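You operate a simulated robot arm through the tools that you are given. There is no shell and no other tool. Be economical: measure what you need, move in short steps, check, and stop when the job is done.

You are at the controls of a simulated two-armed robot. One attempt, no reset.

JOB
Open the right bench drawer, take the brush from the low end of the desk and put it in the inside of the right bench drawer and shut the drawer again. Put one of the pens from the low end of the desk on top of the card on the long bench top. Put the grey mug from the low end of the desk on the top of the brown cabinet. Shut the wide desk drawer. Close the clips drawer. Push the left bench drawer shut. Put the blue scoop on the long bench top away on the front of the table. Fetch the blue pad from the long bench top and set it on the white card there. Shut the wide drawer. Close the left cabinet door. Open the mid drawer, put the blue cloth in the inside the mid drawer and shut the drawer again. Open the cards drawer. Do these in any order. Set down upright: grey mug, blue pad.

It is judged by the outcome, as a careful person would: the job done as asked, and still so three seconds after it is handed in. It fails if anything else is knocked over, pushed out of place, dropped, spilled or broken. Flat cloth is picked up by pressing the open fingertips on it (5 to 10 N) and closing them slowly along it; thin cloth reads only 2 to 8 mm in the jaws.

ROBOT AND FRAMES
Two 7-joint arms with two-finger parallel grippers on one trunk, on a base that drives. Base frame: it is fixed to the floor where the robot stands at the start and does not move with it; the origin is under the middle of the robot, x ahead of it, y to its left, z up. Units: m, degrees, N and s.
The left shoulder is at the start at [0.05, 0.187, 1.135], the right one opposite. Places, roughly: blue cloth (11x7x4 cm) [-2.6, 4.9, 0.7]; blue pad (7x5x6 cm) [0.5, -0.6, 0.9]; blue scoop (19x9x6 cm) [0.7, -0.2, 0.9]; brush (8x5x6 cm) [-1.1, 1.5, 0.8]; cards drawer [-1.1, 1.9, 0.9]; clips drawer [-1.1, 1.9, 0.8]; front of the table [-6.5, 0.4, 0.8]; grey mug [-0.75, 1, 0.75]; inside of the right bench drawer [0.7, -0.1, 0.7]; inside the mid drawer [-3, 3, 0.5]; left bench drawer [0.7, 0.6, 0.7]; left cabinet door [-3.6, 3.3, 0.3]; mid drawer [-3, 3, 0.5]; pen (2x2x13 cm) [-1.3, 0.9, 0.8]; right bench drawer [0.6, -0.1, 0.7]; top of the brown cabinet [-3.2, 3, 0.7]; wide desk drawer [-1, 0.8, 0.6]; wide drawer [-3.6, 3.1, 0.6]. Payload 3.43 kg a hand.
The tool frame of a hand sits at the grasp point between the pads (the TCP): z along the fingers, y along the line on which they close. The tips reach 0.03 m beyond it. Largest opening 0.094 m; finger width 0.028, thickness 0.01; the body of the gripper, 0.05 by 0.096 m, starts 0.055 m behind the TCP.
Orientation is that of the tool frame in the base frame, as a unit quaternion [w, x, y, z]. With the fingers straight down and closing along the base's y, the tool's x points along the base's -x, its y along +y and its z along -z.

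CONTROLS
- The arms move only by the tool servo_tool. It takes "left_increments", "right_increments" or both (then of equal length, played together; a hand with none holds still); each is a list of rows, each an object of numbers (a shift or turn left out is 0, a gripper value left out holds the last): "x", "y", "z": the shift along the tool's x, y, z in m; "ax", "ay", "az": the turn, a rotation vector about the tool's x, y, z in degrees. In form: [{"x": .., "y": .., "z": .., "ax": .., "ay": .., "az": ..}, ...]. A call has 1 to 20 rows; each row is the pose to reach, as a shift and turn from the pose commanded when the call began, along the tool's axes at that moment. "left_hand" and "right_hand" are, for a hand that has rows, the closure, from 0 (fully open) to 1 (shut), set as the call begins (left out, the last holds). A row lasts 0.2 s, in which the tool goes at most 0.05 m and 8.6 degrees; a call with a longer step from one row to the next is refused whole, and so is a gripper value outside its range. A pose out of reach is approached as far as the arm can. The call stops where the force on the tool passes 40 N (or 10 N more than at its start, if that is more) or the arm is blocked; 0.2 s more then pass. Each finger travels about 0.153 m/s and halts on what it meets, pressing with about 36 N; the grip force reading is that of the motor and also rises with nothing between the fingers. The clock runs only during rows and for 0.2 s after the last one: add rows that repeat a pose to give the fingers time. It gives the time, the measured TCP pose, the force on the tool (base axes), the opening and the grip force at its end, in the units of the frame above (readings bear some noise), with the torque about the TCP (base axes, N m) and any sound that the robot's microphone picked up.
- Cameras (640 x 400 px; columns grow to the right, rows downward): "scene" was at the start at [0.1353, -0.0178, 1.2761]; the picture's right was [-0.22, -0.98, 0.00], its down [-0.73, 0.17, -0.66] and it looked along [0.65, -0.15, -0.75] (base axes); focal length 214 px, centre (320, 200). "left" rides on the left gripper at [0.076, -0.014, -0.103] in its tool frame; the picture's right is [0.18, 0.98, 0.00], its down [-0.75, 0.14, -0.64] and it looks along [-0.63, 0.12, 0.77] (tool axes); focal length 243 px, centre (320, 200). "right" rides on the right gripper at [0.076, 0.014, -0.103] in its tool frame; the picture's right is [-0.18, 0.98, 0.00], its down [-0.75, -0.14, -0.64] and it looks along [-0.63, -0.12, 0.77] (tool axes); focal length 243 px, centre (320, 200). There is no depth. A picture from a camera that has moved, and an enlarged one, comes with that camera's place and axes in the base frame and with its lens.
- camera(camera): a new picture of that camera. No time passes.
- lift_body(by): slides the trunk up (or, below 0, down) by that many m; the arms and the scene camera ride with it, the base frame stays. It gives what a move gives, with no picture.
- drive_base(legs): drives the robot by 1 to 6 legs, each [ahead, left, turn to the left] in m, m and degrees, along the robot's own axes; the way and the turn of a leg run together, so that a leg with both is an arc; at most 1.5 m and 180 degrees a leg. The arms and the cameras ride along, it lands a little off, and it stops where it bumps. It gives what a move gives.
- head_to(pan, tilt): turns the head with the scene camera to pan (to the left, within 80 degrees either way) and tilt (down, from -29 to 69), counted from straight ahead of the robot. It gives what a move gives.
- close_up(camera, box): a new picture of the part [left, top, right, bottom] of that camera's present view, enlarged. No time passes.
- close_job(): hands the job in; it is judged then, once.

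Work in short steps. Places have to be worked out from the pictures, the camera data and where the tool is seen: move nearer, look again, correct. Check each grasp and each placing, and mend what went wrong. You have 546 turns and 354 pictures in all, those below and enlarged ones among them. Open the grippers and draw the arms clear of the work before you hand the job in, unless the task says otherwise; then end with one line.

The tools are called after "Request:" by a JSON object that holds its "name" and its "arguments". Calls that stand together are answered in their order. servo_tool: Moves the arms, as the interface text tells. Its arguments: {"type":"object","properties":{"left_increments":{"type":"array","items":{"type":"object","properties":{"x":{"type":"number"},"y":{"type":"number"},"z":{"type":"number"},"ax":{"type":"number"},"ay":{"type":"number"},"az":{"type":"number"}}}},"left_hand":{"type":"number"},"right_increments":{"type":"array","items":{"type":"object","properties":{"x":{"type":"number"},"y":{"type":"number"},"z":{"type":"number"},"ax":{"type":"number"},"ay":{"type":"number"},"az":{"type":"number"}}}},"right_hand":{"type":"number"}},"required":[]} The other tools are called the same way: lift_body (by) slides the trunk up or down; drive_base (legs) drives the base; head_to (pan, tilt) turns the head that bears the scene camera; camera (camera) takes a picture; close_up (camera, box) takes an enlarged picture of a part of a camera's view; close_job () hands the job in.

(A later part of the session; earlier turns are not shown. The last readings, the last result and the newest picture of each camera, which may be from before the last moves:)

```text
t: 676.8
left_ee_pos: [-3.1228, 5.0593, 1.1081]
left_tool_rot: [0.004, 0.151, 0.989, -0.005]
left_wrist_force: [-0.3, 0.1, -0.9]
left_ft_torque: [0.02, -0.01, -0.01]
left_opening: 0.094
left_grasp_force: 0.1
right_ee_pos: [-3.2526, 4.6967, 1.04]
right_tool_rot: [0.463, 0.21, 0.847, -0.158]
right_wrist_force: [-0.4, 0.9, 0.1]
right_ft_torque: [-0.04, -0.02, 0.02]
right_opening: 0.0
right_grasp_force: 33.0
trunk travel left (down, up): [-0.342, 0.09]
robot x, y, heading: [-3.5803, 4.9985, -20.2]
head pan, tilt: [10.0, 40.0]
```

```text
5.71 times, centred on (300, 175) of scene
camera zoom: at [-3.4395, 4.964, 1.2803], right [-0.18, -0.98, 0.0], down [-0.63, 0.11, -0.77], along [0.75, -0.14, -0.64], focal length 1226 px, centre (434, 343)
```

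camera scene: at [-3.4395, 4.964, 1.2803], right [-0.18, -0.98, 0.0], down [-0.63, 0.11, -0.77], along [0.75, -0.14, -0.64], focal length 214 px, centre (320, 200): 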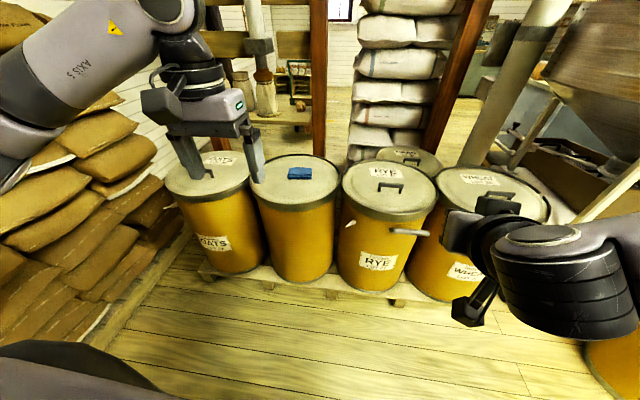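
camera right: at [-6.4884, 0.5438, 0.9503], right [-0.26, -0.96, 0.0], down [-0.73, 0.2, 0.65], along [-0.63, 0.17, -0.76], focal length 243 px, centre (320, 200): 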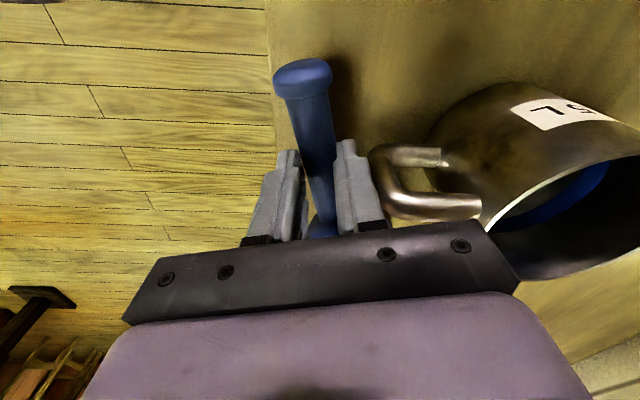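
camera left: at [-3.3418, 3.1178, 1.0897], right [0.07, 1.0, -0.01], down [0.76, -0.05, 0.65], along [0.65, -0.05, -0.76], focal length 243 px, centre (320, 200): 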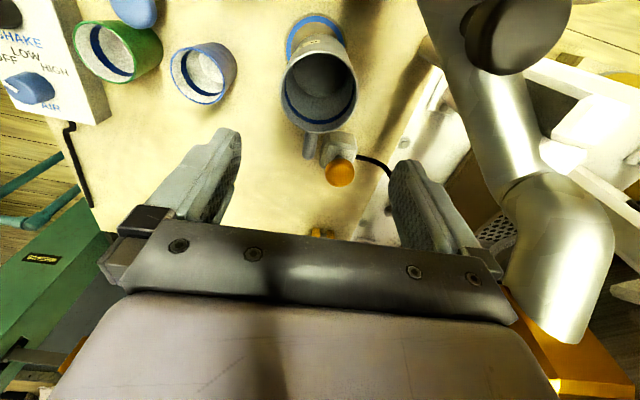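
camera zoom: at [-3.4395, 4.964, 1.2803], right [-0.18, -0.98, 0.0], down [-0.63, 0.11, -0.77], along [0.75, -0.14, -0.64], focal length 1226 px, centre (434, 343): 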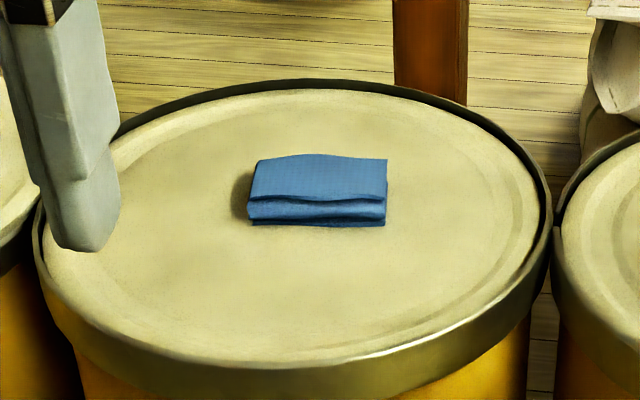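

Folded cloth, ~11 cm along e, 7 cm along n. I drive up to the pallet and turn the left hand −88° so it closes along n.

Request:
{"name": "drive_base", "arguments": {"legs": [[0.34, 0, 2.4]]}}

Request:
{"name": "servo_tool", "arguments": {"left_increments": [{"az": -8}, {"az": -16}, {"az": -24}, {"az": -32}, {"az": -40}, {"az": -48}, {"az": -56}, {"az": -64}, {"az": -72}, {"az": -80}, {"az": -88}]}}

Request:
{"name": "servo_tool", "arguments": {"left_increments": [{"x": 0}]}}

Request:
{"name": "camera", "arguments": {"camera": "scene"}}

Request:
{"name": "camera", "arguments": {"camera": "left"}}

```text
t: 679.0
left_ee_pos: [-2.802, 4.9662, 1.1074]
left_tool_rot: [0.004, 0.132, 0.991, -0.004]
left_wrist_force: [0.3, -0.3, -0.7]
left_ft_torque: [-0.01, 0.03, 0.01]
left_opening: 0.0942
left_grasp_force: 0.0
right_ee_pos: [-2.92, 4.5991, 1.0395]
right_tool_rot: [0.466, 0.192, 0.851, -0.148]
right_wrist_force: [0.0, 0.1, 0.6]
right_ft_torque: [-0.02, -0.01, 0.04]
right_opening: 0.0001
right_grasp_force: 33.3
trunk travel left (down, up): [-0.342, 0.09]
robot x, y, heading: [-3.2547, 4.8898, -18.1]
head pan, tilt: [10.0, 40.0]
```

```text
t: 681.5
left_ee_pos: [-2.8025, 4.9646, 1.1067]
left_tool_rot: [0.0, -0.595, 0.803, -0.006]
left_wrist_force: [0.1, -0.1, -0.2]
left_ft_torque: [0.0, 0.0, 0.0]
left_opening: 0.094
left_grasp_force: 0.1
right_ee_pos: [-2.9178, 4.5988, 1.0396]
right_tool_rot: [0.465, 0.193, 0.851, -0.149]
right_wrist_force: [-0.2, 0.8, -0.4]
right_ft_torque: [-0.03, -0.01, 0.02]
right_opening: 0.0001
right_grasp_force: 33.1
trunk travel left (down, up): [-0.342, 0.09]
robot x, y, heading: [-3.2563, 4.8889, -17.7]
head pan, tilt: [10.0, 40.0]
```

```text
t: 681.9
left_ee_pos: [-2.8041, 4.9665, 1.108]
left_tool_rot: [0.0, -0.595, 0.804, -0.005]
left_wrist_force: [0.3, 0.2, 0.2]
left_ft_torque: [-0.02, -0.02, 0.02]
left_opening: 0.0941
left_grasp_force: 0.0
right_ee_pos: [-2.9183, 4.599, 1.0386]
right_tool_rot: [0.466, 0.194, 0.851, -0.149]
right_wrist_force: [0.2, -0.2, 0.3]
right_ft_torque: [0.0, -0.03, 0.0]
right_opening: 0.0
right_grasp_force: 32.9
trunk travel left (down, up): [-0.342, 0.09]
robot x, y, heading: [-3.2568, 4.8868, -17.9]
head pan, tilt: [10.0, 40.0]
```

```text
102 pictures are left
camera scene: at [-3.1162, 4.8583, 1.2803], right [-0.14, -0.99, 0.0], down [-0.64, 0.09, -0.77], along [0.76, -0.11, -0.64], focal length 214 px, centre (320, 200)
```

scene: 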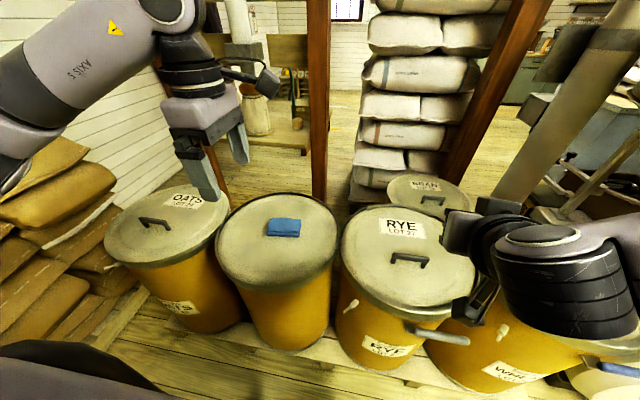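

```text
101 pictures are left
camera left: at [-2.8134, 4.8912, 1.2094], right [-0.99, 0.11, -0.01], down [0.08, 0.77, 0.63], along [0.08, 0.63, -0.77], focal length 243 px, centre (320, 200)
```

left: 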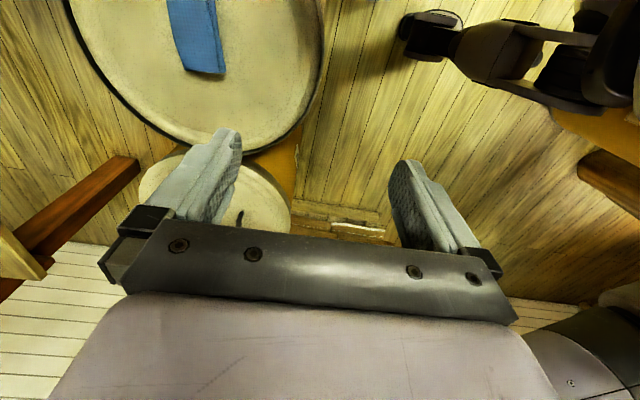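

Cloth centre triangulates to [-2.629,4.906], top z 0.763. I lower the trunk 10 cm and move the open hand over it.

Request:
{"name": "lift_body", "arguments": {"by": -0.1}}

Request:
{"name": "servo_tool", "arguments": {"left_increments": [{"y": -0.045}, {"y": -0.09}, {"x": 0.003, "y": -0.135}, {"x": 0.007, "y": -0.18}, {"x": 0.007, "y": -0.185, "z": 0.04}, {"x": 0.007, "y": -0.185, "z": 0.08}, {"x": 0.007, "y": -0.185, "z": 0.12}, {"x": 0.007, "y": -0.185, "z": 0.15}]}}

Request:
{"name": "camera", "arguments": {"camera": "left"}}

Request:
{"name": "close_up", "arguments": {"camera": "scene", "box": [210, 160, 370, 290]}}

```text
t: 683.2
left_ee_pos: [-2.8055, 4.9661, 1.0073]
left_tool_rot: [0.0, -0.594, 0.804, -0.006]
left_wrist_force: [-0.1, 1.1, -0.8]
left_ft_torque: [-0.02, -0.04, 0.02]
left_opening: 0.0941
left_grasp_force: 0.0
right_ee_pos: [-2.9179, 4.5994, 0.9392]
right_tool_rot: [0.466, 0.192, 0.851, -0.148]
right_wrist_force: [0.5, -0.7, 0.1]
right_ft_torque: [0.03, -0.01, 0.02]
right_opening: 0.0001
right_grasp_force: 32.6
trunk travel left (down, up): [-0.242, 0.19]
robot x, y, heading: [-3.2536, 4.8904, -17.7]
head pan, tilt: [10.0, 40.0]
```

```text
t: 685.0
left_ee_pos: [-2.6258, 4.9017, 0.8582]
left_tool_rot: [-0.001, -0.595, 0.804, -0.006]
left_wrist_force: [-0.1, 0.5, -0.5]
left_ft_torque: [0.01, 0.01, 0.02]
left_opening: 0.0941
left_grasp_force: 0.1
right_ee_pos: [-2.9185, 4.599, 0.94]
right_tool_rot: [0.466, 0.193, 0.851, -0.149]
right_wrist_force: [0.8, 0.2, -0.2]
right_ft_torque: [-0.02, 0.03, 0.01]
right_opening: 0.0001
right_grasp_force: 33.0
trunk travel left (down, up): [-0.242, 0.19]
robot x, y, heading: [-3.256, 4.8899, -17.9]
head pan, tilt: [10.0, 40.0]
```

```text
100 pictures are left
camera left: at [-2.635, 4.8266, 0.9617], right [-0.99, 0.11, -0.01], down [0.08, 0.77, 0.64], along [0.08, 0.63, -0.77], focal length 243 px, centre (320, 200)
```

left: 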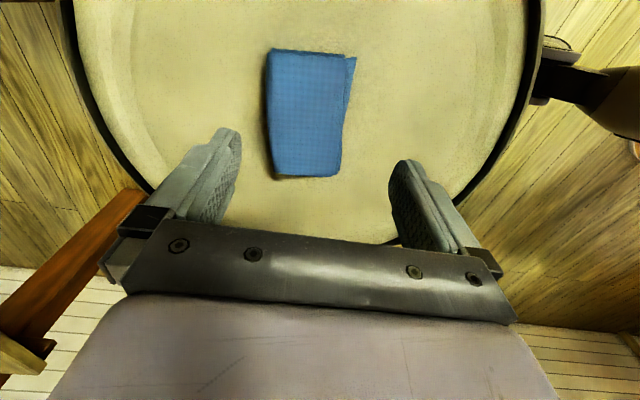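

```text
3.08 times, centred on (290, 225) of scene
camera zoom: at [-3.1161, 4.8583, 1.1803], right [-0.14, -0.99, 0.0], down [-0.64, 0.09, -0.77], along [0.76, -0.11, -0.64], focal length 660 px, centre (412, 123)
```

zoom: 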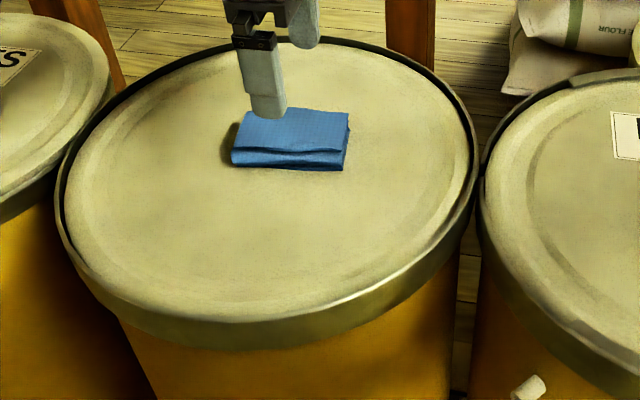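

The cloth is between the finger lines. I trim 1 cm and lower until the tips reach the lid.

Request:
{"name": "servo_tool", "arguments": {"left_increments": [{"y": -0.01}, {"y": -0.01, "z": 0.04}, {"y": -0.01, "z": 0.07}, {"y": -0.01, "z": 0.085}, {"y": -0.01, "z": 0.092}]}}

Request:
{"name": "camera", "arguments": {"camera": "left"}}

Request:
{"name": "close_up", "arguments": {"camera": "scene", "box": [210, 160, 370, 290]}}

```text
t: 686.2
left_ee_pos: [-2.6168, 4.8992, 0.7667]
left_tool_rot: [0.001, -0.593, 0.805, -0.006]
left_wrist_force: [0.5, -0.3, 0.4]
left_ft_torque: [0.02, -0.01, 0.0]
left_opening: 0.094
left_grasp_force: 0.1
right_ee_pos: [-2.9192, 4.5984, 0.9389]
right_tool_rot: [0.465, 0.193, 0.851, -0.149]
right_wrist_force: [-0.2, -0.3, 0.4]
right_ft_torque: [-0.03, 0.0, -0.02]
right_opening: 0.0
right_grasp_force: 32.9
trunk travel left (down, up): [-0.242, 0.19]
robot x, y, heading: [-3.257, 4.8908, -18.1]
head pan, tilt: [10.0, 40.0]
```

```text
98 pictures are left
camera left: at [-2.6267, 4.8239, 0.868], right [-0.99, 0.11, -0.01], down [0.08, 0.77, 0.64], along [0.08, 0.63, -0.77], focal length 243 px, centre (320, 200)
```

left: 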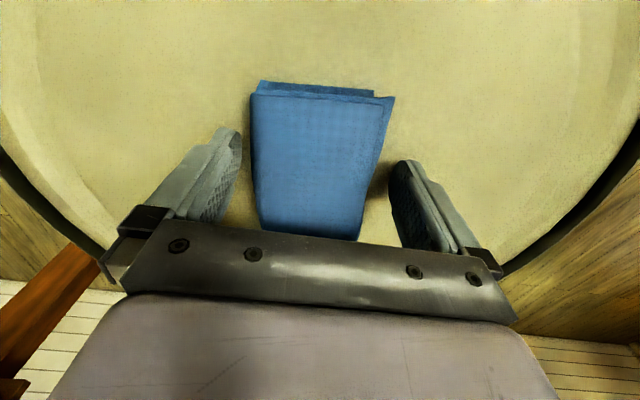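

```text
3.08 times, centred on (290, 225) of scene
camera zoom: at [-3.1162, 4.8583, 1.1803], right [-0.14, -0.99, 0.0], down [-0.64, 0.09, -0.77], along [0.76, -0.11, -0.64], focal length 660 px, centre (412, 123)
```

zoom: 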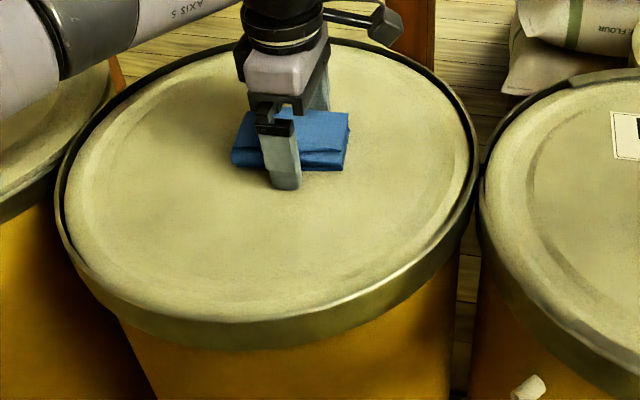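

Straddling the cloth. I lower to light contact with the lid.

Request:
{"name": "servo_tool", "arguments": {"left_increments": [{"z": 0.004}, {"z": 0.008}, {"z": 0.011}]}}

Request:
{"name": "servo_tool", "arguments": {"left_increments": [{"z": 0}, {"z": 0}, {"z": 0}, {"z": 0}, {"z": 0}], "left_hand": 1}}

Request:
{"name": "camera", "arguments": {"camera": "left"}}

```text
t: 687.1
left_ee_pos: [-2.6172, 4.9001, 0.7607]
left_tool_rot: [0.001, -0.595, 0.804, -0.008]
left_wrist_force: [-10.5, 4.0, 16.6]
left_ft_torque: [0.56, 1.04, 0.06]
left_opening: 0.094
left_grasp_force: 0.1
right_ee_pos: [-2.9196, 4.5993, 0.9399]
right_tool_rot: [0.466, 0.193, 0.85, -0.149]
right_wrist_force: [-0.7, -1.0, -0.1]
right_ft_torque: [-0.01, 0.01, 0.04]
right_opening: 0.0
right_grasp_force: 33.5
trunk travel left (down, up): [-0.242, 0.19]
robot x, y, heading: [-3.2566, 4.8892, -18.4]
head pan, tilt: [10.0, 40.0]
stopped in row 3 (left hand): the force on the tool passed its limit (the readings are from after the stop); the commanded pose is now the measured one
```

```text
t: 688.4
left_ee_pos: [-2.6187, 4.9005, 0.7634]
left_tool_rot: [0.001, -0.594, 0.804, -0.009]
left_wrist_force: [-15.9, 2.9, 25.4]
left_ft_torque: [0.64, 1.39, 0.28]
left_opening: 0.0735
left_grasp_force: 35.6
right_ee_pos: [-2.9202, 4.5977, 0.9401]
right_tool_rot: [0.468, 0.193, 0.849, -0.149]
right_wrist_force: [-0.4, -0.1, -0.5]
right_ft_torque: [0.02, 0.0, 0.0]
right_opening: 0.0
right_grasp_force: 32.5
trunk travel left (down, up): [-0.242, 0.19]
robot x, y, heading: [-3.2579, 4.8861, -17.9]
head pan, tilt: [10.0, 40.0]
```

```text
96 pictures are left
camera left: at [-2.6284, 4.8243, 0.8652], right [-0.99, 0.11, -0.01], down [0.08, 0.77, 0.63], along [0.08, 0.63, -0.77], focal length 243 px, centre (320, 200)
```

left: 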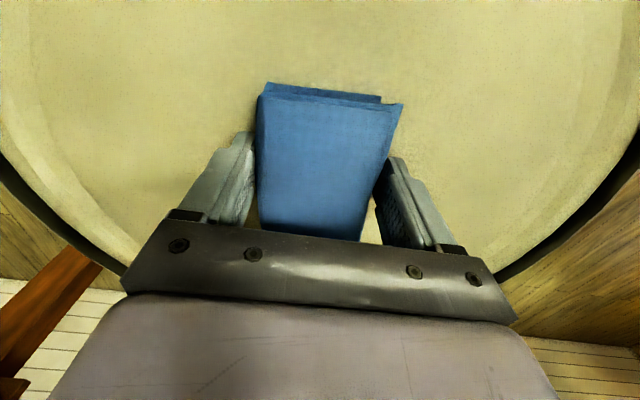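

It grips at 7.35 cm like a firm packet. I lift.

Request:
{"name": "servo_tool", "arguments": {"left_increments": [{"z": -0.02}, {"z": -0.05}, {"z": -0.09}, {"z": -0.13}, {"z": -0.17}, {"z": -0.2}]}}

Request:
{"name": "camera", "arguments": {"camera": "left"}}

Request:
{"name": "close_up", "arguments": {"camera": "scene", "box": [210, 120, 370, 250]}}

```text
t: 689.8
left_ee_pos: [-2.6218, 4.9029, 0.9599]
left_tool_rot: [0.0, -0.594, 0.805, -0.008]
left_wrist_force: [-0.1, -0.4, 0.7]
left_ft_torque: [-0.04, -0.01, -0.01]
left_opening: 0.0726
left_grasp_force: 35.7
right_ee_pos: [-2.9183, 4.5981, 0.9407]
right_tool_rot: [0.466, 0.193, 0.851, -0.149]
right_wrist_force: [-0.3, 0.8, -0.5]
right_ft_torque: [0.01, 0.0, 0.04]
right_opening: 0.0
right_grasp_force: 33.2
trunk travel left (down, up): [-0.242, 0.19]
robot x, y, heading: [-3.2533, 4.891, -18.0]
head pan, tilt: [10.0, 40.0]
```

```text
95 pictures are left
camera left: at [-2.6316, 4.8279, 1.0629], right [-0.99, 0.11, -0.01], down [0.08, 0.77, 0.63], along [0.08, 0.63, -0.77], focal length 243 px, centre (320, 200)
```

left: 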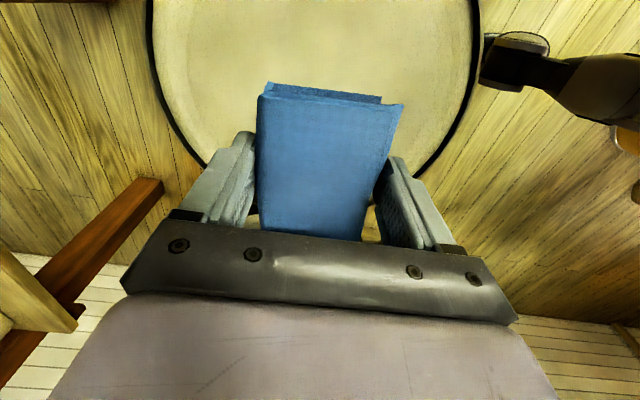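

```text
3.08 times, centred on (290, 185) of scene
camera zoom: at [-3.1164, 4.8584, 1.1802], right [-0.14, -0.99, 0.0], down [-0.64, 0.09, -0.77], along [0.76, -0.11, -0.64], focal length 660 px, centre (412, 246)
```

zoom: 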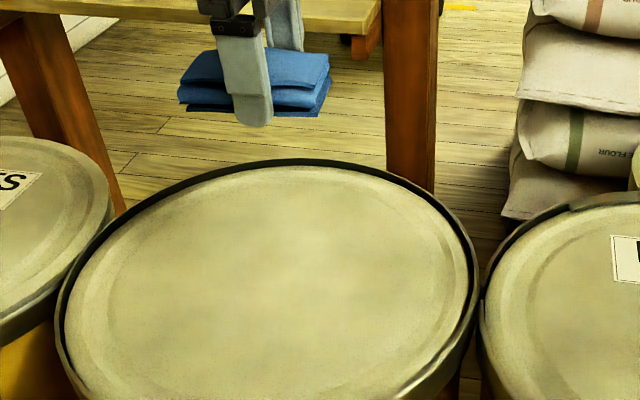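

Cloth secured. I draw it in and drive back along the corridor, around the scale, to the cabinet's front.

Request:
{"name": "servo_tool", "arguments": {"left_increments": [{"y": 0.03, "z": -0.02}, {"y": 0.06, "z": -0.04}, {"y": 0.1, "z": -0.06}, {"y": 0.14, "z": -0.08}, {"y": 0.18, "z": -0.1}]}}

Request:
{"name": "drive_base", "arguments": {"legs": [[-0.38, 0, 0.5], [0, -1.0, 0], [0, -0.93, 0]]}}

Request:
{"name": "drive_base", "arguments": {"legs": [[-0.05, 0, 90], [0, 0, 90]]}}

```text
t: 691.0
left_ee_pos: [-2.793, 4.9566, 1.0524]
left_tool_rot: [0.001, -0.595, 0.803, -0.009]
left_wrist_force: [0.5, 1.2, -0.7]
left_ft_torque: [0.03, -0.02, -0.03]
left_opening: 0.073
left_grasp_force: 35.5
right_ee_pos: [-2.9189, 4.5987, 0.9407]
right_tool_rot: [0.466, 0.193, 0.851, -0.149]
right_wrist_force: [-0.3, -0.6, 0.4]
right_ft_torque: [0.01, -0.01, 0.02]
right_opening: 0.0
right_grasp_force: 32.7
trunk travel left (down, up): [-0.242, 0.19]
robot x, y, heading: [-3.2579, 4.8871, -17.9]
head pan, tilt: [10.0, 40.0]
```

```text
t: 702.6
left_ee_pos: [-3.7864, 3.2399, 1.0532]
left_tool_rot: [0.001, -0.58, 0.815, -0.009]
left_wrist_force: [0.1, 0.3, -0.9]
left_ft_torque: [0.02, 0.0, -0.02]
left_opening: 0.0719
left_grasp_force: 36.1
right_ee_pos: [-3.9252, 2.8864, 0.9395]
right_tool_rot: [0.463, 0.208, 0.847, -0.157]
right_wrist_force: [0.1, -0.5, 0.9]
right_ft_torque: [0.02, 0.01, 0.0]
right_opening: 0.0001
right_grasp_force: 33.3
trunk travel left (down, up): [-0.242, 0.19]
robot x, y, heading: [-4.2526, 3.1905, -19.9]
head pan, tilt: [10.0, 40.0]
```

```text
t: 710.6
left_ee_pos: [-4.7631, 3.1297, 1.0524]
left_tool_rot: [-0.008, 0.822, 0.569, 0.0]
left_wrist_force: [-0.2, -0.5, 0.1]
left_ft_torque: [0.03, 0.01, 0.01]
left_opening: 0.0718
left_grasp_force: 35.9
right_ee_pos: [-4.6138, 3.4795, 0.9397]
right_tool_rot: [-0.163, 0.844, -0.219, -0.461]
right_wrist_force: [0.0, -0.5, -0.8]
right_ft_torque: [0.0, 0.0, -0.01]
right_opening: 0.0002
right_grasp_force: 32.8
trunk travel left (down, up): [-0.242, 0.19]
robot x, y, heading: [-4.2931, 3.169, 158.6]
head pan, tilt: [10.0, 40.0]
```

Request:
{"name": "drive_base", "arguments": {"legs": [[-0.02, 0, 3.9], [-0.37, 0.56, 0], [-0.28, 0.36, 0], [-0.29, 0.29, 0], [-1.22, 0.07, 0]]}}

Request:
{"name": "drive_base", "arguments": {"legs": [[0, -0.7, 0]]}}

```text
t: 723.0
left_ee_pos: [-3.4696, 1.3281, 1.0476]
left_tool_rot: [-0.014, 0.772, 0.636, 0.007]
left_wrist_force: [-0.1, 0.1, -0.7]
left_ft_torque: [0.01, -0.01, 0.01]
left_opening: 0.0716
left_grasp_force: 35.8
right_ee_pos: [-3.3793, 1.6847, 0.9369]
right_tool_rot: [-0.128, 0.866, -0.121, -0.469]
right_wrist_force: [-0.1, 0.9, 0.8]
right_ft_torque: [0.01, -0.02, -0.01]
right_opening: 0.0
right_grasp_force: 33.0
trunk travel left (down, up): [-0.242, 0.19]
robot x, y, heading: [-3.0049, 1.4571, 168.3]
head pan, tilt: [10.0, 40.0]
stopped in leg 5: the robot was blocked; the commanded pose is now the measured one
```

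```text
t: 723.7
left_ee_pos: [-3.4661, 1.3269, 1.0511]
left_tool_rot: [-0.015, 0.77, 0.637, 0.005]
left_wrist_force: [-0.6, 0.5, -0.7]
left_ft_torque: [-0.01, 0.02, 0.0]
left_opening: 0.0714
left_grasp_force: 35.6
right_ee_pos: [-3.3772, 1.6806, 0.9369]
right_tool_rot: [-0.124, 0.866, -0.113, -0.472]
right_wrist_force: [-0.1, -0.9, -0.7]
right_ft_torque: [0.02, -0.02, -0.01]
right_opening: 0.0
right_grasp_force: 32.7
trunk travel left (down, up): [-0.242, 0.19]
robot x, y, heading: [-3.0078, 1.4544, 168.5]
head pan, tilt: [10.0, 40.0]
stopped in leg 1: the robot was blocked; the commanded pose is now the measured one
```

The right arm probably touched the scale's beam because the trunk is lower now. I move left a bit, raise the trunk, realign and go on.

Request:
{"name": "drive_base", "arguments": {"legs": [[0.05, 0.12, -5.5]]}}

Request:
{"name": "lift_body", "arguments": {"by": 0.19}}

Request:
{"name": "head_to", "arguments": {"pan": -60, "tilt": 35}}

Request:
{"name": "camera", "arguments": {"camera": "scene"}}

```text
t: 725.0
left_ee_pos: [-3.5446, 1.2802, 1.0545]
left_tool_rot: [-0.012, 0.802, 0.597, -0.002]
left_wrist_force: [0.1, -0.6, 0.0]
left_ft_torque: [0.01, -0.03, -0.03]
left_opening: 0.0715
left_grasp_force: 35.9
right_ee_pos: [-3.4234, 1.6234, 0.9376]
right_tool_rot: [-0.143, 0.856, -0.164, -0.468]
right_wrist_force: [-0.5, -0.9, -0.1]
right_ft_torque: [0.0, 0.03, -0.01]
right_opening: 0.0002
right_grasp_force: 33.1
trunk travel left (down, up): [-0.242, 0.19]
robot x, y, heading: [-3.0848, 1.3529, 162.5]
head pan, tilt: [10.0, 40.0]
```

```text
t: 727.1
left_ee_pos: [-3.5448, 1.2801, 1.2453]
left_tool_rot: [-0.012, 0.803, 0.596, -0.001]
left_wrist_force: [0.1, 0.6, -0.1]
left_ft_torque: [-0.01, -0.03, 0.0]
left_opening: 0.0715
left_grasp_force: 36.0
right_ee_pos: [-3.4224, 1.6252, 1.1255]
right_tool_rot: [-0.142, 0.857, -0.164, -0.467]
right_wrist_force: [0.4, -0.1, -0.1]
right_ft_torque: [0.01, 0.0, 0.0]
right_opening: 0.0
right_grasp_force: 33.4
trunk travel left (down, up): [-0.432, 0.0]
robot x, y, heading: [-3.0835, 1.3513, 162.7]
head pan, tilt: [10.0, 40.0]
```

```text
t: 728.5
left_ee_pos: [-3.5447, 1.2812, 1.2452]
left_tool_rot: [-0.012, 0.802, 0.597, -0.002]
left_wrist_force: [-0.1, 0.5, -0.4]
left_ft_torque: [0.02, 0.01, -0.01]
left_opening: 0.0712
left_grasp_force: 36.2
right_ee_pos: [-3.4217, 1.624, 1.1259]
right_tool_rot: [-0.142, 0.857, -0.164, -0.467]
right_wrist_force: [-1.3, -0.4, 0.2]
right_ft_torque: [-0.03, 0.02, -0.02]
right_opening: 0.0002
right_grasp_force: 33.0
trunk travel left (down, up): [-0.432, 0.0]
robot x, y, heading: [-3.0826, 1.3563, 162.4]
head pan, tilt: [-60.0, 35.0]
```

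```text
93 pictures are left
camera scene: at [-3.1562, 1.4561, 1.3774], right [0.98, 0.22, 0.0], down [0.13, -0.56, -0.82], along [-0.18, 0.8, -0.57], focal length 214 px, centre (320, 200)
```

scene: 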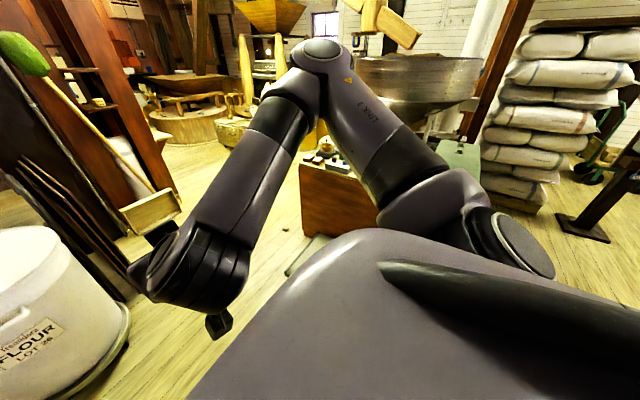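

Request:
{"name": "drive_base", "arguments": {"legs": [[-0.5, 0, 0], [0, -0.7, 0], [0, -0.7, 0]]}}

Request:
{"name": "head_to", "arguments": {"pan": 0, "tilt": 35}}

Request:
{"name": "camera", "arguments": {"camera": "scene"}}

```text
t: 738.3
left_ee_pos: [-2.6255, 2.4697, 1.2447]
left_tool_rot: [-0.012, 0.813, 0.582, -0.002]
left_wrist_force: [0.0, 0.5, -0.1]
left_ft_torque: [0.0, 0.0, -0.01]
left_opening: 0.0717
left_grasp_force: 35.4
right_ee_pos: [-2.4894, 2.8075, 1.1273]
right_tool_rot: [-0.15, 0.853, -0.18, -0.465]
right_wrist_force: [0.2, 1.0, 0.6]
right_ft_torque: [-0.02, 0.01, 0.0]
right_opening: 0.0001
right_grasp_force: 32.9
trunk travel left (down, up): [-0.432, 0.0]
robot x, y, heading: [-2.1573, 2.5247, 160.6]
head pan, tilt: [-60.0, 35.0]
```

```text
t: 739.6
left_ee_pos: [-2.6245, 2.4682, 1.2447]
left_tool_rot: [-0.012, 0.813, 0.582, -0.002]
left_wrist_force: [0.4, -0.8, 0.1]
left_ft_torque: [0.03, 0.0, -0.01]
left_opening: 0.0713
left_grasp_force: 36.3
right_ee_pos: [-2.4906, 2.8071, 1.127]
right_tool_rot: [-0.151, 0.854, -0.18, -0.465]
right_wrist_force: [0.3, 0.4, -0.1]
right_ft_torque: [0.02, 0.0, 0.03]
right_opening: 0.0
right_grasp_force: 33.0
trunk travel left (down, up): [-0.432, 0.0]
robot x, y, heading: [-2.1597, 2.5243, 160.6]
head pan, tilt: [0.0, 35.0]
```

```text
92 pictures are left
camera scene: at [-2.2969, 2.5727, 1.3774], right [0.33, 0.94, 0.0], down [0.54, -0.19, -0.82], along [-0.77, 0.27, -0.57], focal length 214 px, centre (320, 200)
```

scene: 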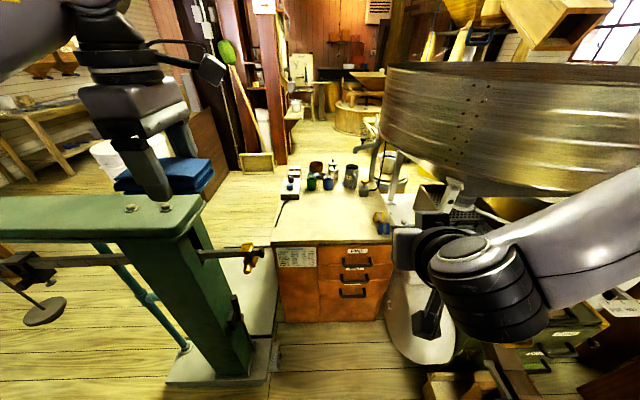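

At the cabinet front. I zoom in to locate the MID drawer handle.

Request:
{"name": "close_up", "arguments": {"camera": "scene", "box": [270, 230, 400, 330]}}

```text
4.00 times, centred on (335, 280) of scene
camera zoom: at [-2.2969, 2.5727, 1.3774], right [0.33, 0.94, 0.0], down [0.54, -0.19, -0.82], along [-0.77, 0.27, -0.57], focal length 858 px, centre (260, -120)
```

zoom: 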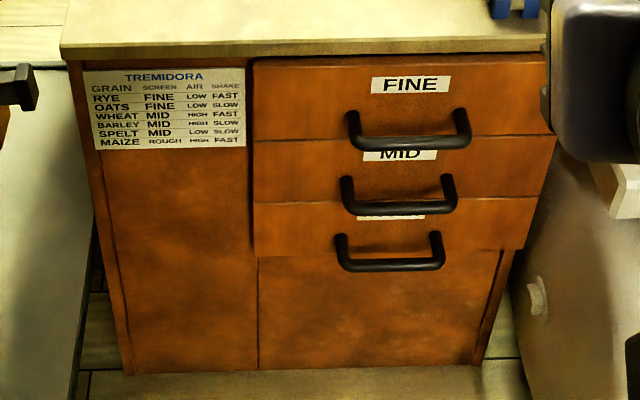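

MID handle ≈ n −3.565, e 1.944, z 0.478. I bring the cloth hand closer, square up, then level and roll the right hand for the bar.

Request:
{"name": "servo_tool", "arguments": {"left_increments": [{"y": 0.03}, {"y": 0.06, "x": 0.01}, {"y": 0.1, "x": 0.02}, {"y": 0.14, "x": 0.03}, {"y": 0.17, "x": 0.04}], "right_increments": [{"ay": -6}, {"ay": -12}, {"ay": -18}, {"ay": -24}, {"ay": -28}]}}

Request:
{"name": "drive_base", "arguments": {"legs": [[0.05, -0.02, 1.9]]}}

Request:
{"name": "servo_tool", "arguments": {"right_increments": [{"az": -8}, {"az": -16}, {"az": -24}, {"az": -32}, {"az": -40}, {"az": -48}, {"az": -56}, {"az": -64}, {"az": -72}, {"az": -80}, {"az": -88}], "right_hand": 0}}

Request:
{"name": "lift_body", "arguments": {"by": -0.36}}

Request:
{"name": "camera", "arguments": {"camera": "scene"}}

Request:
{"name": "camera", "arguments": {"camera": "right"}}

```text
t: 740.8
left_ee_pos: [-2.4473, 2.4506, 1.2403]
left_tool_rot: [-0.013, 0.812, 0.583, -0.001]
left_wrist_force: [-0.2, 0.2, -0.2]
left_ft_torque: [0.03, 0.0, -0.01]
left_opening: 0.0715
left_grasp_force: 35.8
right_ee_pos: [-2.4905, 2.807, 1.126]
right_tool_rot: [-0.188, 0.715, -0.137, -0.659]
right_wrist_force: [0.1, -0.6, -0.1]
right_ft_torque: [0.01, 0.02, -0.01]
right_opening: 0.0
right_grasp_force: 33.0
right hand out of reach, approached as far as the arm can: row 3
trunk travel left (down, up): [-0.432, 0.0]
robot x, y, heading: [-2.1599, 2.5233, 160.4]
head pan, tilt: [0.0, 35.0]
```

```text
t: 741.8
left_ee_pos: [-2.489, 2.4758, 1.2391]
left_tool_rot: [-0.012, 0.803, 0.596, -0.001]
left_wrist_force: [0.1, -0.1, -0.9]
left_ft_torque: [-0.03, -0.01, -0.01]
left_opening: 0.0716
left_grasp_force: 36.1
right_ee_pos: [-2.542, 2.8301, 1.1268]
right_tool_rot: [-0.179, 0.719, -0.126, -0.66]
right_wrist_force: [-0.8, -0.8, -0.2]
right_ft_torque: [-0.03, -0.02, 0.0]
right_opening: 0.0
right_grasp_force: 33.0
trunk travel left (down, up): [-0.432, 0.0]
robot x, y, heading: [-2.1975, 2.5619, 162.8]
head pan, tilt: [0.0, 35.0]
```

```text
t: 744.2
left_ee_pos: [-2.4862, 2.476, 1.2416]
left_tool_rot: [-0.012, 0.803, 0.596, -0.002]
left_wrist_force: [0.3, -0.3, -0.7]
left_ft_torque: [0.0, 0.02, 0.0]
left_opening: 0.0714
left_grasp_force: 36.2
right_ee_pos: [-2.5402, 2.8288, 1.127]
right_tool_rot: [-0.588, 0.604, 0.409, -0.35]
right_wrist_force: [0.1, 0.6, 0.4]
right_ft_torque: [-0.02, -0.01, 0.03]
right_opening: 0.0941
right_grasp_force: 0.1
trunk travel left (down, up): [-0.432, 0.0]
robot x, y, heading: [-2.2017, 2.5615, 162.6]
head pan, tilt: [0.0, 35.0]
```

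```text
t: 747.7
left_ee_pos: [-2.4861, 2.4765, 0.88]
left_tool_rot: [-0.012, 0.803, 0.596, -0.001]
left_wrist_force: [-0.1, -0.4, -0.5]
left_ft_torque: [0.03, 0.0, -0.01]
left_opening: 0.0714
left_grasp_force: 35.8
right_ee_pos: [-2.5401, 2.8292, 0.7664]
right_tool_rot: [-0.587, 0.604, 0.409, -0.351]
right_wrist_force: [-0.3, -0.4, -0.4]
right_ft_torque: [0.01, -0.04, -0.01]
right_opening: 0.094
right_grasp_force: 0.1
trunk travel left (down, up): [-0.072, 0.36]
robot x, y, heading: [-2.2003, 2.5572, 162.3]
head pan, tilt: [0.0, 35.0]
```

```text
90 pictures are left
camera scene: at [-2.3396, 2.6025, 1.0174], right [0.3, 0.95, 0.0], down [0.55, -0.17, -0.82], along [-0.78, 0.25, -0.57], focal length 214 px, centre (320, 200)
```

scene: 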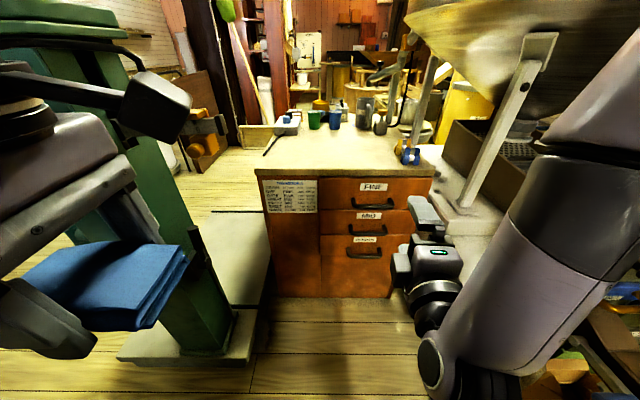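

```text
89 pictures are left
camera right: at [-2.4139, 2.8552, 0.7634], right [0.0, -0.14, -0.99], down [0.25, -0.96, 0.14], along [-0.97, -0.25, 0.03], focal length 243 px, centre (320, 200)
```

right: 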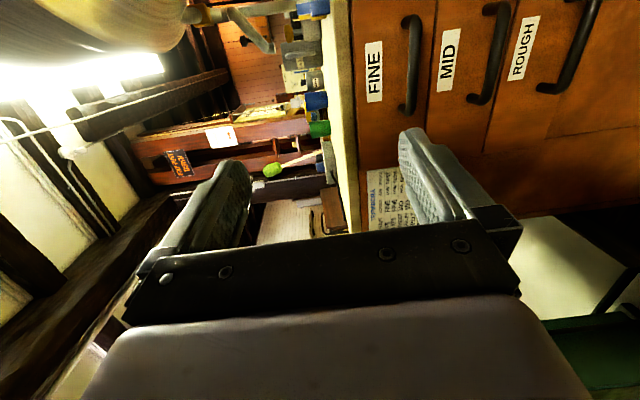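

The jaws are vertical and level. Handle fixes at [-2.812,2.939,0.49]. I lower the trunk fully and extend the hand down-forward toward it.

Request:
{"name": "lift_body", "arguments": {"by": -0.07}}

Request:
{"name": "servo_tool", "arguments": {"right_increments": [{"z": 0.03, "y": 0.03}, {"z": 0.06, "y": 0.06, "ay": -4}, {"z": 0.09, "y": 0.09, "ay": -7.5}, {"z": 0.12, "y": 0.12, "ay": -7.5}, {"z": 0.14, "y": 0.15, "ay": -7.5}, {"z": 0.15, "y": 0.18, "ay": -7.5}, {"z": 0.16, "y": 0.205, "ay": -7.5}]}}

Request:
{"name": "camera", "arguments": {"camera": "right"}}

Request:
{"name": "camera", "arguments": {"camera": "scene"}}

```text
t: 748.7
left_ee_pos: [-2.4871, 2.4751, 0.8101]
left_tool_rot: [-0.012, 0.803, 0.596, -0.001]
left_wrist_force: [1.1, 0.6, 0.7]
left_ft_torque: [-0.01, 0.0, 0.01]
left_opening: 0.0716
left_grasp_force: 36.2
right_ee_pos: [-2.5395, 2.8289, 0.6975]
right_tool_rot: [-0.587, 0.604, 0.409, -0.351]
right_wrist_force: [0.4, -0.2, -0.4]
right_ft_torque: [-0.01, -0.02, -0.02]
right_opening: 0.094
right_grasp_force: 0.1
trunk travel left (down, up): [-0.002, 0.43]
robot x, y, heading: [-2.2004, 2.5583, 162.6]
head pan, tilt: [0.0, 35.0]
```

```text
t: 750.3
left_ee_pos: [-2.4861, 2.4759, 0.8088]
left_tool_rot: [-0.012, 0.803, 0.596, -0.001]
left_wrist_force: [0.5, -0.7, -0.3]
left_ft_torque: [0.02, 0.0, 0.01]
left_opening: 0.0715
left_grasp_force: 35.9
right_ee_pos: [-2.6553, 2.781, 0.6014]
right_tool_rot: [-0.56, 0.581, 0.445, -0.388]
right_wrist_force: [0.0, -0.1, -0.1]
right_ft_torque: [0.01, 0.01, 0.01]
right_opening: 0.0939
right_grasp_force: 0.2
right hand out of reach, approached as far as the arm can: row 2, 3, 4, 5, 6, 7
trunk travel left (down, up): [-0.002, 0.43]
robot x, y, heading: [-2.1985, 2.5596, 162.5]
head pan, tilt: [0.0, 35.0]
```

```text
88 pictures are left
camera right: at [-2.5335, 2.823, 0.5984], right [0.03, -0.15, -0.99], down [0.37, -0.92, 0.15], along [-0.93, -0.37, 0.03], focal length 243 px, centre (320, 200)
```

right: 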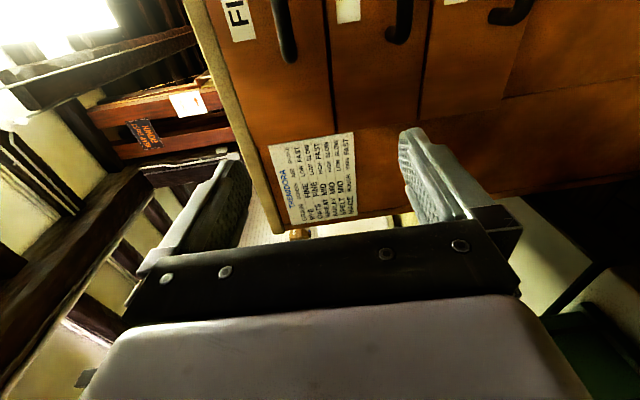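

```text
87 pictures are left
camera scene: at [-2.3396, 2.6025, 0.9474], right [0.3, 0.95, 0.0], down [0.55, -0.17, -0.82], along [-0.78, 0.25, -0.57], focal length 214 px, centre (320, 200)
```

scene: 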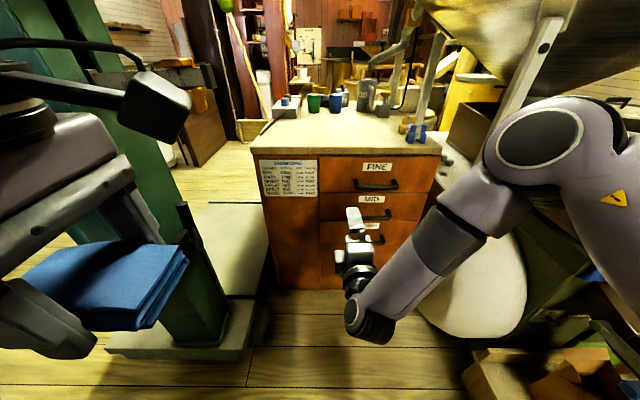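

The hand must tip downward to get lower. I pitch it ~20° down while moving right and down.

Request:
{"name": "servo_tool", "arguments": {"right_increments": [{"x": 0.02, "z": 0.015, "y": 0.01, "ax": -5}, {"x": 0.04, "z": 0.03, "y": 0.03, "ax": -10}, {"x": 0.06, "z": 0.045, "y": 0.05, "ax": -15}, {"x": 0.08, "z": 0.06, "y": 0.075, "ax": -20}, {"x": 0.09, "z": 0.06, "y": 0.1, "ax": -22}, {"x": 0.09, "z": 0.06, "y": 0.115, "ax": -22}]}}

Request:
{"name": "camera", "arguments": {"camera": "right"}}

Request:
{"name": "close_up", "arguments": {"camera": "scene", "box": [250, 140, 450, 300]}}

```text
t: 751.7
left_ee_pos: [-2.4868, 2.4755, 0.8084]
left_tool_rot: [-0.012, 0.803, 0.596, -0.002]
left_wrist_force: [0.7, 0.3, -1.4]
left_ft_torque: [0.02, 0.01, 0.06]
left_opening: 0.0713
left_grasp_force: 36.3
right_ee_pos: [-2.6859, 2.8605, 0.5116]
right_tool_rot: [-0.438, 0.681, 0.512, -0.288]
right_wrist_force: [-0.6, -0.4, 1.0]
right_ft_torque: [0.02, 0.03, -0.01]
right_opening: 0.0941
right_grasp_force: 0.0
right hand out of reach, approached as far as the arm can: row 1, 2, 3, 4, 5, 6
trunk travel left (down, up): [-0.002, 0.43]
robot x, y, heading: [-2.1997, 2.5579, 162.6]
head pan, tilt: [0.0, 35.0]
```

```text
86 pictures are left
camera right: at [-2.5691, 2.9005, 0.5489], right [0.38, -0.27, -0.89], down [0.24, -0.9, 0.37], along [-0.89, -0.35, -0.27], focal length 243 px, centre (320, 200)
```

right: 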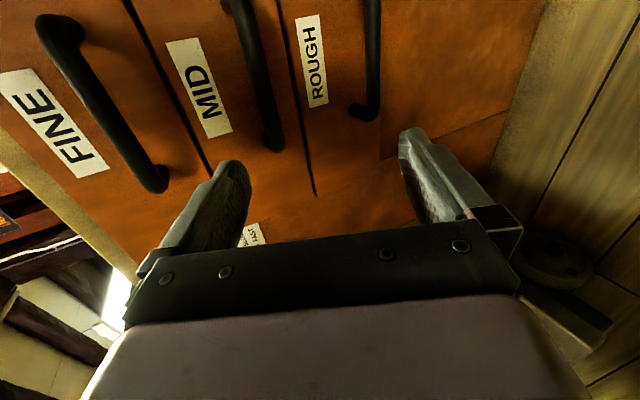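

```text
2.50 times, centred on (350, 220) of scene
camera zoom: at [-2.3395, 2.6025, 0.9474], right [0.3, 0.95, 0.0], down [0.55, -0.17, -0.82], along [-0.78, 0.25, -0.57], focal length 536 px, centre (245, 150)
```

zoom: 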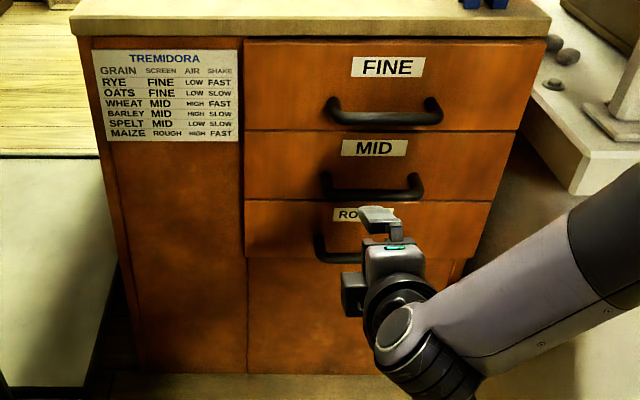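

Bar refined: [-2.813,2.937,0.497]; the jaw height suits. I pull the cloth hand a bit further back, then drive forward 13 cm and 3 cm right onto the bar.

Request:
{"name": "servo_tool", "arguments": {"left_increments": [{"y": 0.03, "x": 0.02}, {"y": 0.06, "x": 0.04}, {"y": 0.07, "x": 0.05}]}}

Request:
{"name": "drive_base", "arguments": {"legs": [[0.1, -0.035, 0]]}}

Request:
{"name": "camera", "arguments": {"camera": "right"}}

Request:
{"name": "close_up", "arguments": {"camera": "scene", "box": [250, 140, 450, 300]}}

```text
t: 752.5
left_ee_pos: [-2.4247, 2.5076, 0.8235]
left_tool_rot: [-0.006, 0.762, 0.646, 0.045]
left_wrist_force: [-0.3, 0.3, -1.3]
left_ft_torque: [0.02, 0.0, -0.01]
left_opening: 0.0716
left_grasp_force: 36.3
right_ee_pos: [-2.6845, 2.86, 0.5108]
right_tool_rot: [-0.438, 0.681, 0.511, -0.289]
right_wrist_force: [1.2, 0.0, -0.1]
right_ft_torque: [-0.01, -0.01, 0.02]
right_opening: 0.0942
right_grasp_force: 0.1
trunk travel left (down, up): [-0.002, 0.43]
robot x, y, heading: [-2.2033, 2.5566, 162.4]
head pan, tilt: [0.0, 35.0]
```

```text
t: 753.9
left_ee_pos: [-2.5071, 2.5658, 0.8203]
left_tool_rot: [-0.004, 0.758, 0.651, 0.039]
left_wrist_force: [0.0, -0.1, -1.0]
left_ft_torque: [0.03, 0.02, -0.02]
left_opening: 0.0716
left_grasp_force: 35.6
right_ee_pos: [-2.7684, 2.9216, 0.5125]
right_tool_rot: [-0.439, 0.679, 0.512, -0.291]
right_wrist_force: [0.4, -0.2, -0.3]
right_ft_torque: [-0.01, 0.02, -0.02]
right_opening: 0.0942
right_grasp_force: 0.1
trunk travel left (down, up): [-0.002, 0.43]
robot x, y, heading: [-2.2846, 2.6255, 162.9]
head pan, tilt: [0.0, 35.0]
stopped in leg 1: the robot was blocked; the commanded pose is now the measured one
```

```text
84 pictures are left
camera right: at [-2.6528, 2.9615, 0.5504], right [0.38, -0.27, -0.89], down [0.25, -0.89, 0.37], along [-0.89, -0.36, -0.27], focal length 243 px, centre (320, 200)
```

right: 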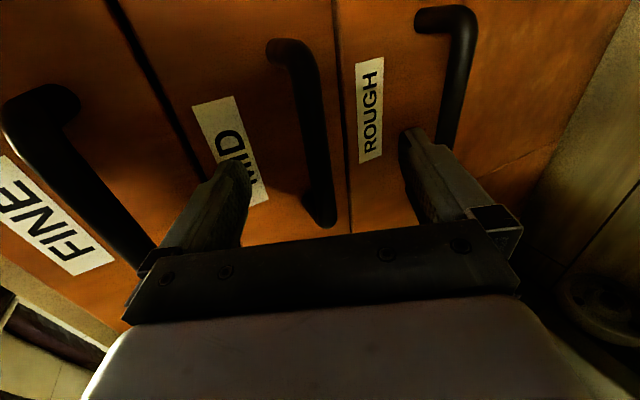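

```text
2.50 times, centred on (350, 220) of scene
camera zoom: at [-2.422, 2.6681, 0.9576], right [0.32, 0.95, 0.0], down [0.46, -0.15, -0.88], along [-0.83, 0.28, -0.48], focal length 536 px, centre (245, 150)
```

zoom: 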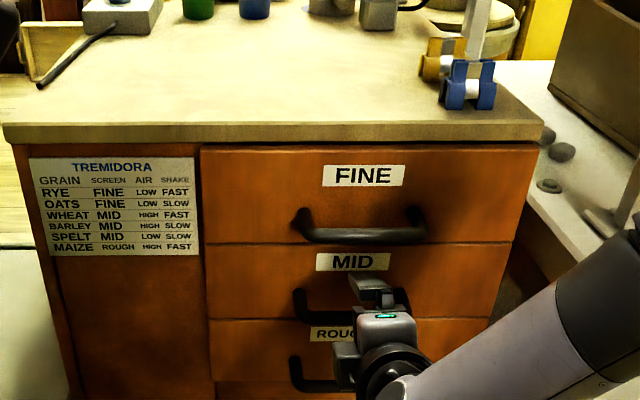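

The cloth arm is pressing on my own head. I move it back forward/up a little, then finish the approach by arm.

Request:
{"name": "servo_tool", "arguments": {"left_increments": [{"y": -0.03, "x": -0.02, "z": -0.01}, {"y": -0.06, "x": -0.04, "z": -0.02}, {"y": -0.07, "x": -0.05, "z": -0.04}]}}

Request:
{"name": "head_to", "arguments": {"pan": 0, "tilt": 40}}

Request:
{"name": "camera", "arguments": {"camera": "scene"}}

```text
t: 754.6
left_ee_pos: [-2.5872, 2.5269, 0.8513]
left_tool_rot: [-0.003, 0.76, 0.648, 0.042]
left_wrist_force: [-0.9, -0.1, -0.3]
left_ft_torque: [-0.05, -0.01, -0.01]
left_opening: 0.0714
left_grasp_force: 36.0
right_ee_pos: [-2.7705, 2.9206, 0.5113]
right_tool_rot: [-0.437, 0.68, 0.513, -0.29]
right_wrist_force: [0.4, -0.4, 0.4]
right_ft_torque: [-0.02, -0.02, 0.0]
right_opening: 0.094
right_grasp_force: 0.1
trunk travel left (down, up): [-0.002, 0.43]
robot x, y, heading: [-2.2819, 2.6234, 162.7]
head pan, tilt: [0.0, 35.0]
```

```text
t: 755.3
left_ee_pos: [-2.5859, 2.5277, 0.8519]
left_tool_rot: [-0.004, 0.76, 0.649, 0.042]
left_wrist_force: [0.4, -0.2, 0.0]
left_ft_torque: [-0.01, -0.01, 0.01]
left_opening: 0.0713
left_grasp_force: 35.9
right_ee_pos: [-2.7695, 2.9201, 0.5123]
right_tool_rot: [-0.437, 0.679, 0.513, -0.29]
right_wrist_force: [0.1, 0.5, -0.8]
right_ft_torque: [0.0, 0.03, 0.04]
right_opening: 0.0941
right_grasp_force: 0.0
trunk travel left (down, up): [-0.002, 0.43]
robot x, y, heading: [-2.279, 2.6212, 162.5]
head pan, tilt: [0.0, 40.0]
```

```text
82 pictures are left
camera scene: at [-2.4195, 2.6641, 0.9398], right [0.3, 0.96, 0.0], down [0.61, -0.19, -0.77], along [-0.73, 0.23, -0.64], focal length 214 px, centre (320, 200)
```

scene: 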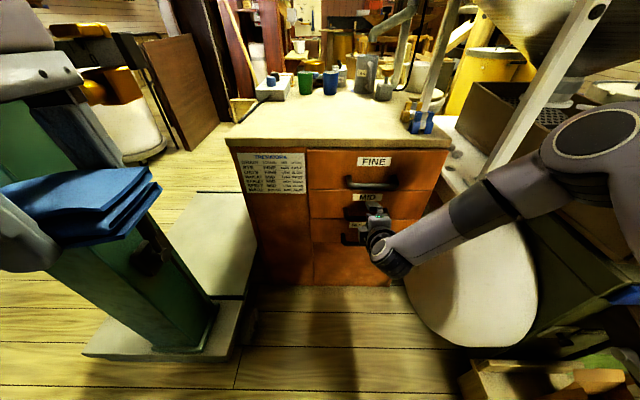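

Now the last 3.5 cm by base.

Request:
{"name": "drive_base", "arguments": {"legs": [[0.035, 0, 0]]}}

Request:
{"name": "camera", "arguments": {"camera": "right"}}

```text
t: 756.2
left_ee_pos: [-2.6108, 2.5345, 0.8503]
left_tool_rot: [-0.003, 0.76, 0.649, 0.041]
left_wrist_force: [0.4, 0.2, -0.3]
left_ft_torque: [0.02, 0.04, -0.01]
left_opening: 0.0715
left_grasp_force: 36.6
right_ee_pos: [-2.7902, 2.9265, 0.5116]
right_tool_rot: [-0.437, 0.68, 0.512, -0.29]
right_wrist_force: [7.8, -1.4, 4.3]
right_ft_torque: [0.09, 0.43, -0.04]
right_opening: 0.0941
right_grasp_force: 0.2
trunk travel left (down, up): [-0.002, 0.43]
robot x, y, heading: [-2.309, 2.6264, 162.7]
head pan, tilt: [0.0, 40.0]
stopped in leg 1: the force on the tool passed its limit (the readings are from after the stop); the commanded pose is now the measured one
```

```text
81 pictures are left
camera right: at [-2.6735, 2.9674, 0.549], right [0.38, -0.27, -0.89], down [0.25, -0.89, 0.37], along [-0.89, -0.36, -0.27], focal length 243 px, centre (320, 200)
```

right: 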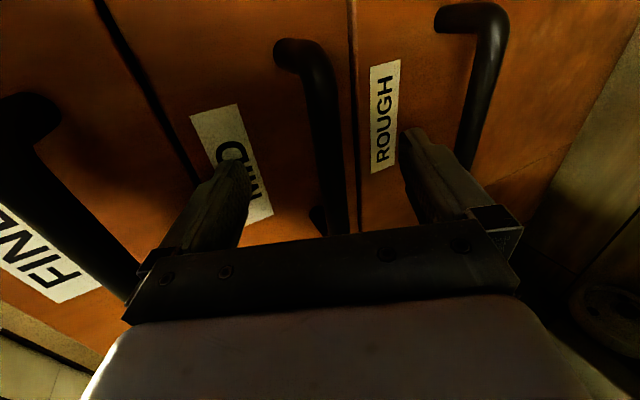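

The tips touch the drawer face with the bar between the jaws. I back 4 mm and close.

Request:
{"name": "servo_tool", "arguments": {"right_increments": [{"z": -0.004}, {"z": -0.004}, {"z": -0.004}, {"z": -0.004}], "right_hand": 1}}

Request:
{"name": "camera", "arguments": {"camera": "right"}}

```text
t: 757.2
left_ee_pos: [-2.6114, 2.5359, 0.8488]
left_tool_rot: [-0.003, 0.761, 0.648, 0.042]
left_wrist_force: [0.7, 0.3, -0.6]
left_ft_torque: [0.02, 0.03, 0.0]
left_opening: 0.0715
left_grasp_force: 35.7
right_ee_pos: [-2.7841, 2.9249, 0.5068]
right_tool_rot: [-0.431, 0.684, 0.514, -0.286]
right_wrist_force: [9.6, -2.9, -25.0]
right_ft_torque: [-1.3, -0.13, -0.69]
right_opening: 0.0169
right_grasp_force: 45.2
trunk travel left (down, up): [-0.002, 0.43]
robot x, y, heading: [-2.3054, 2.6307, 162.9]
head pan, tilt: [0.0, 40.0]
```

```text
80 pictures are left
camera right: at [-2.6687, 2.966, 0.5466], right [0.39, -0.27, -0.88], down [0.24, -0.89, 0.38], along [-0.89, -0.36, -0.28], focal length 243 px, centre (320, 200)
```

right: 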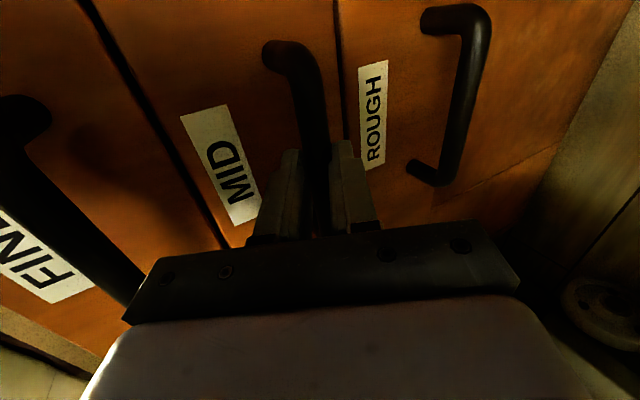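

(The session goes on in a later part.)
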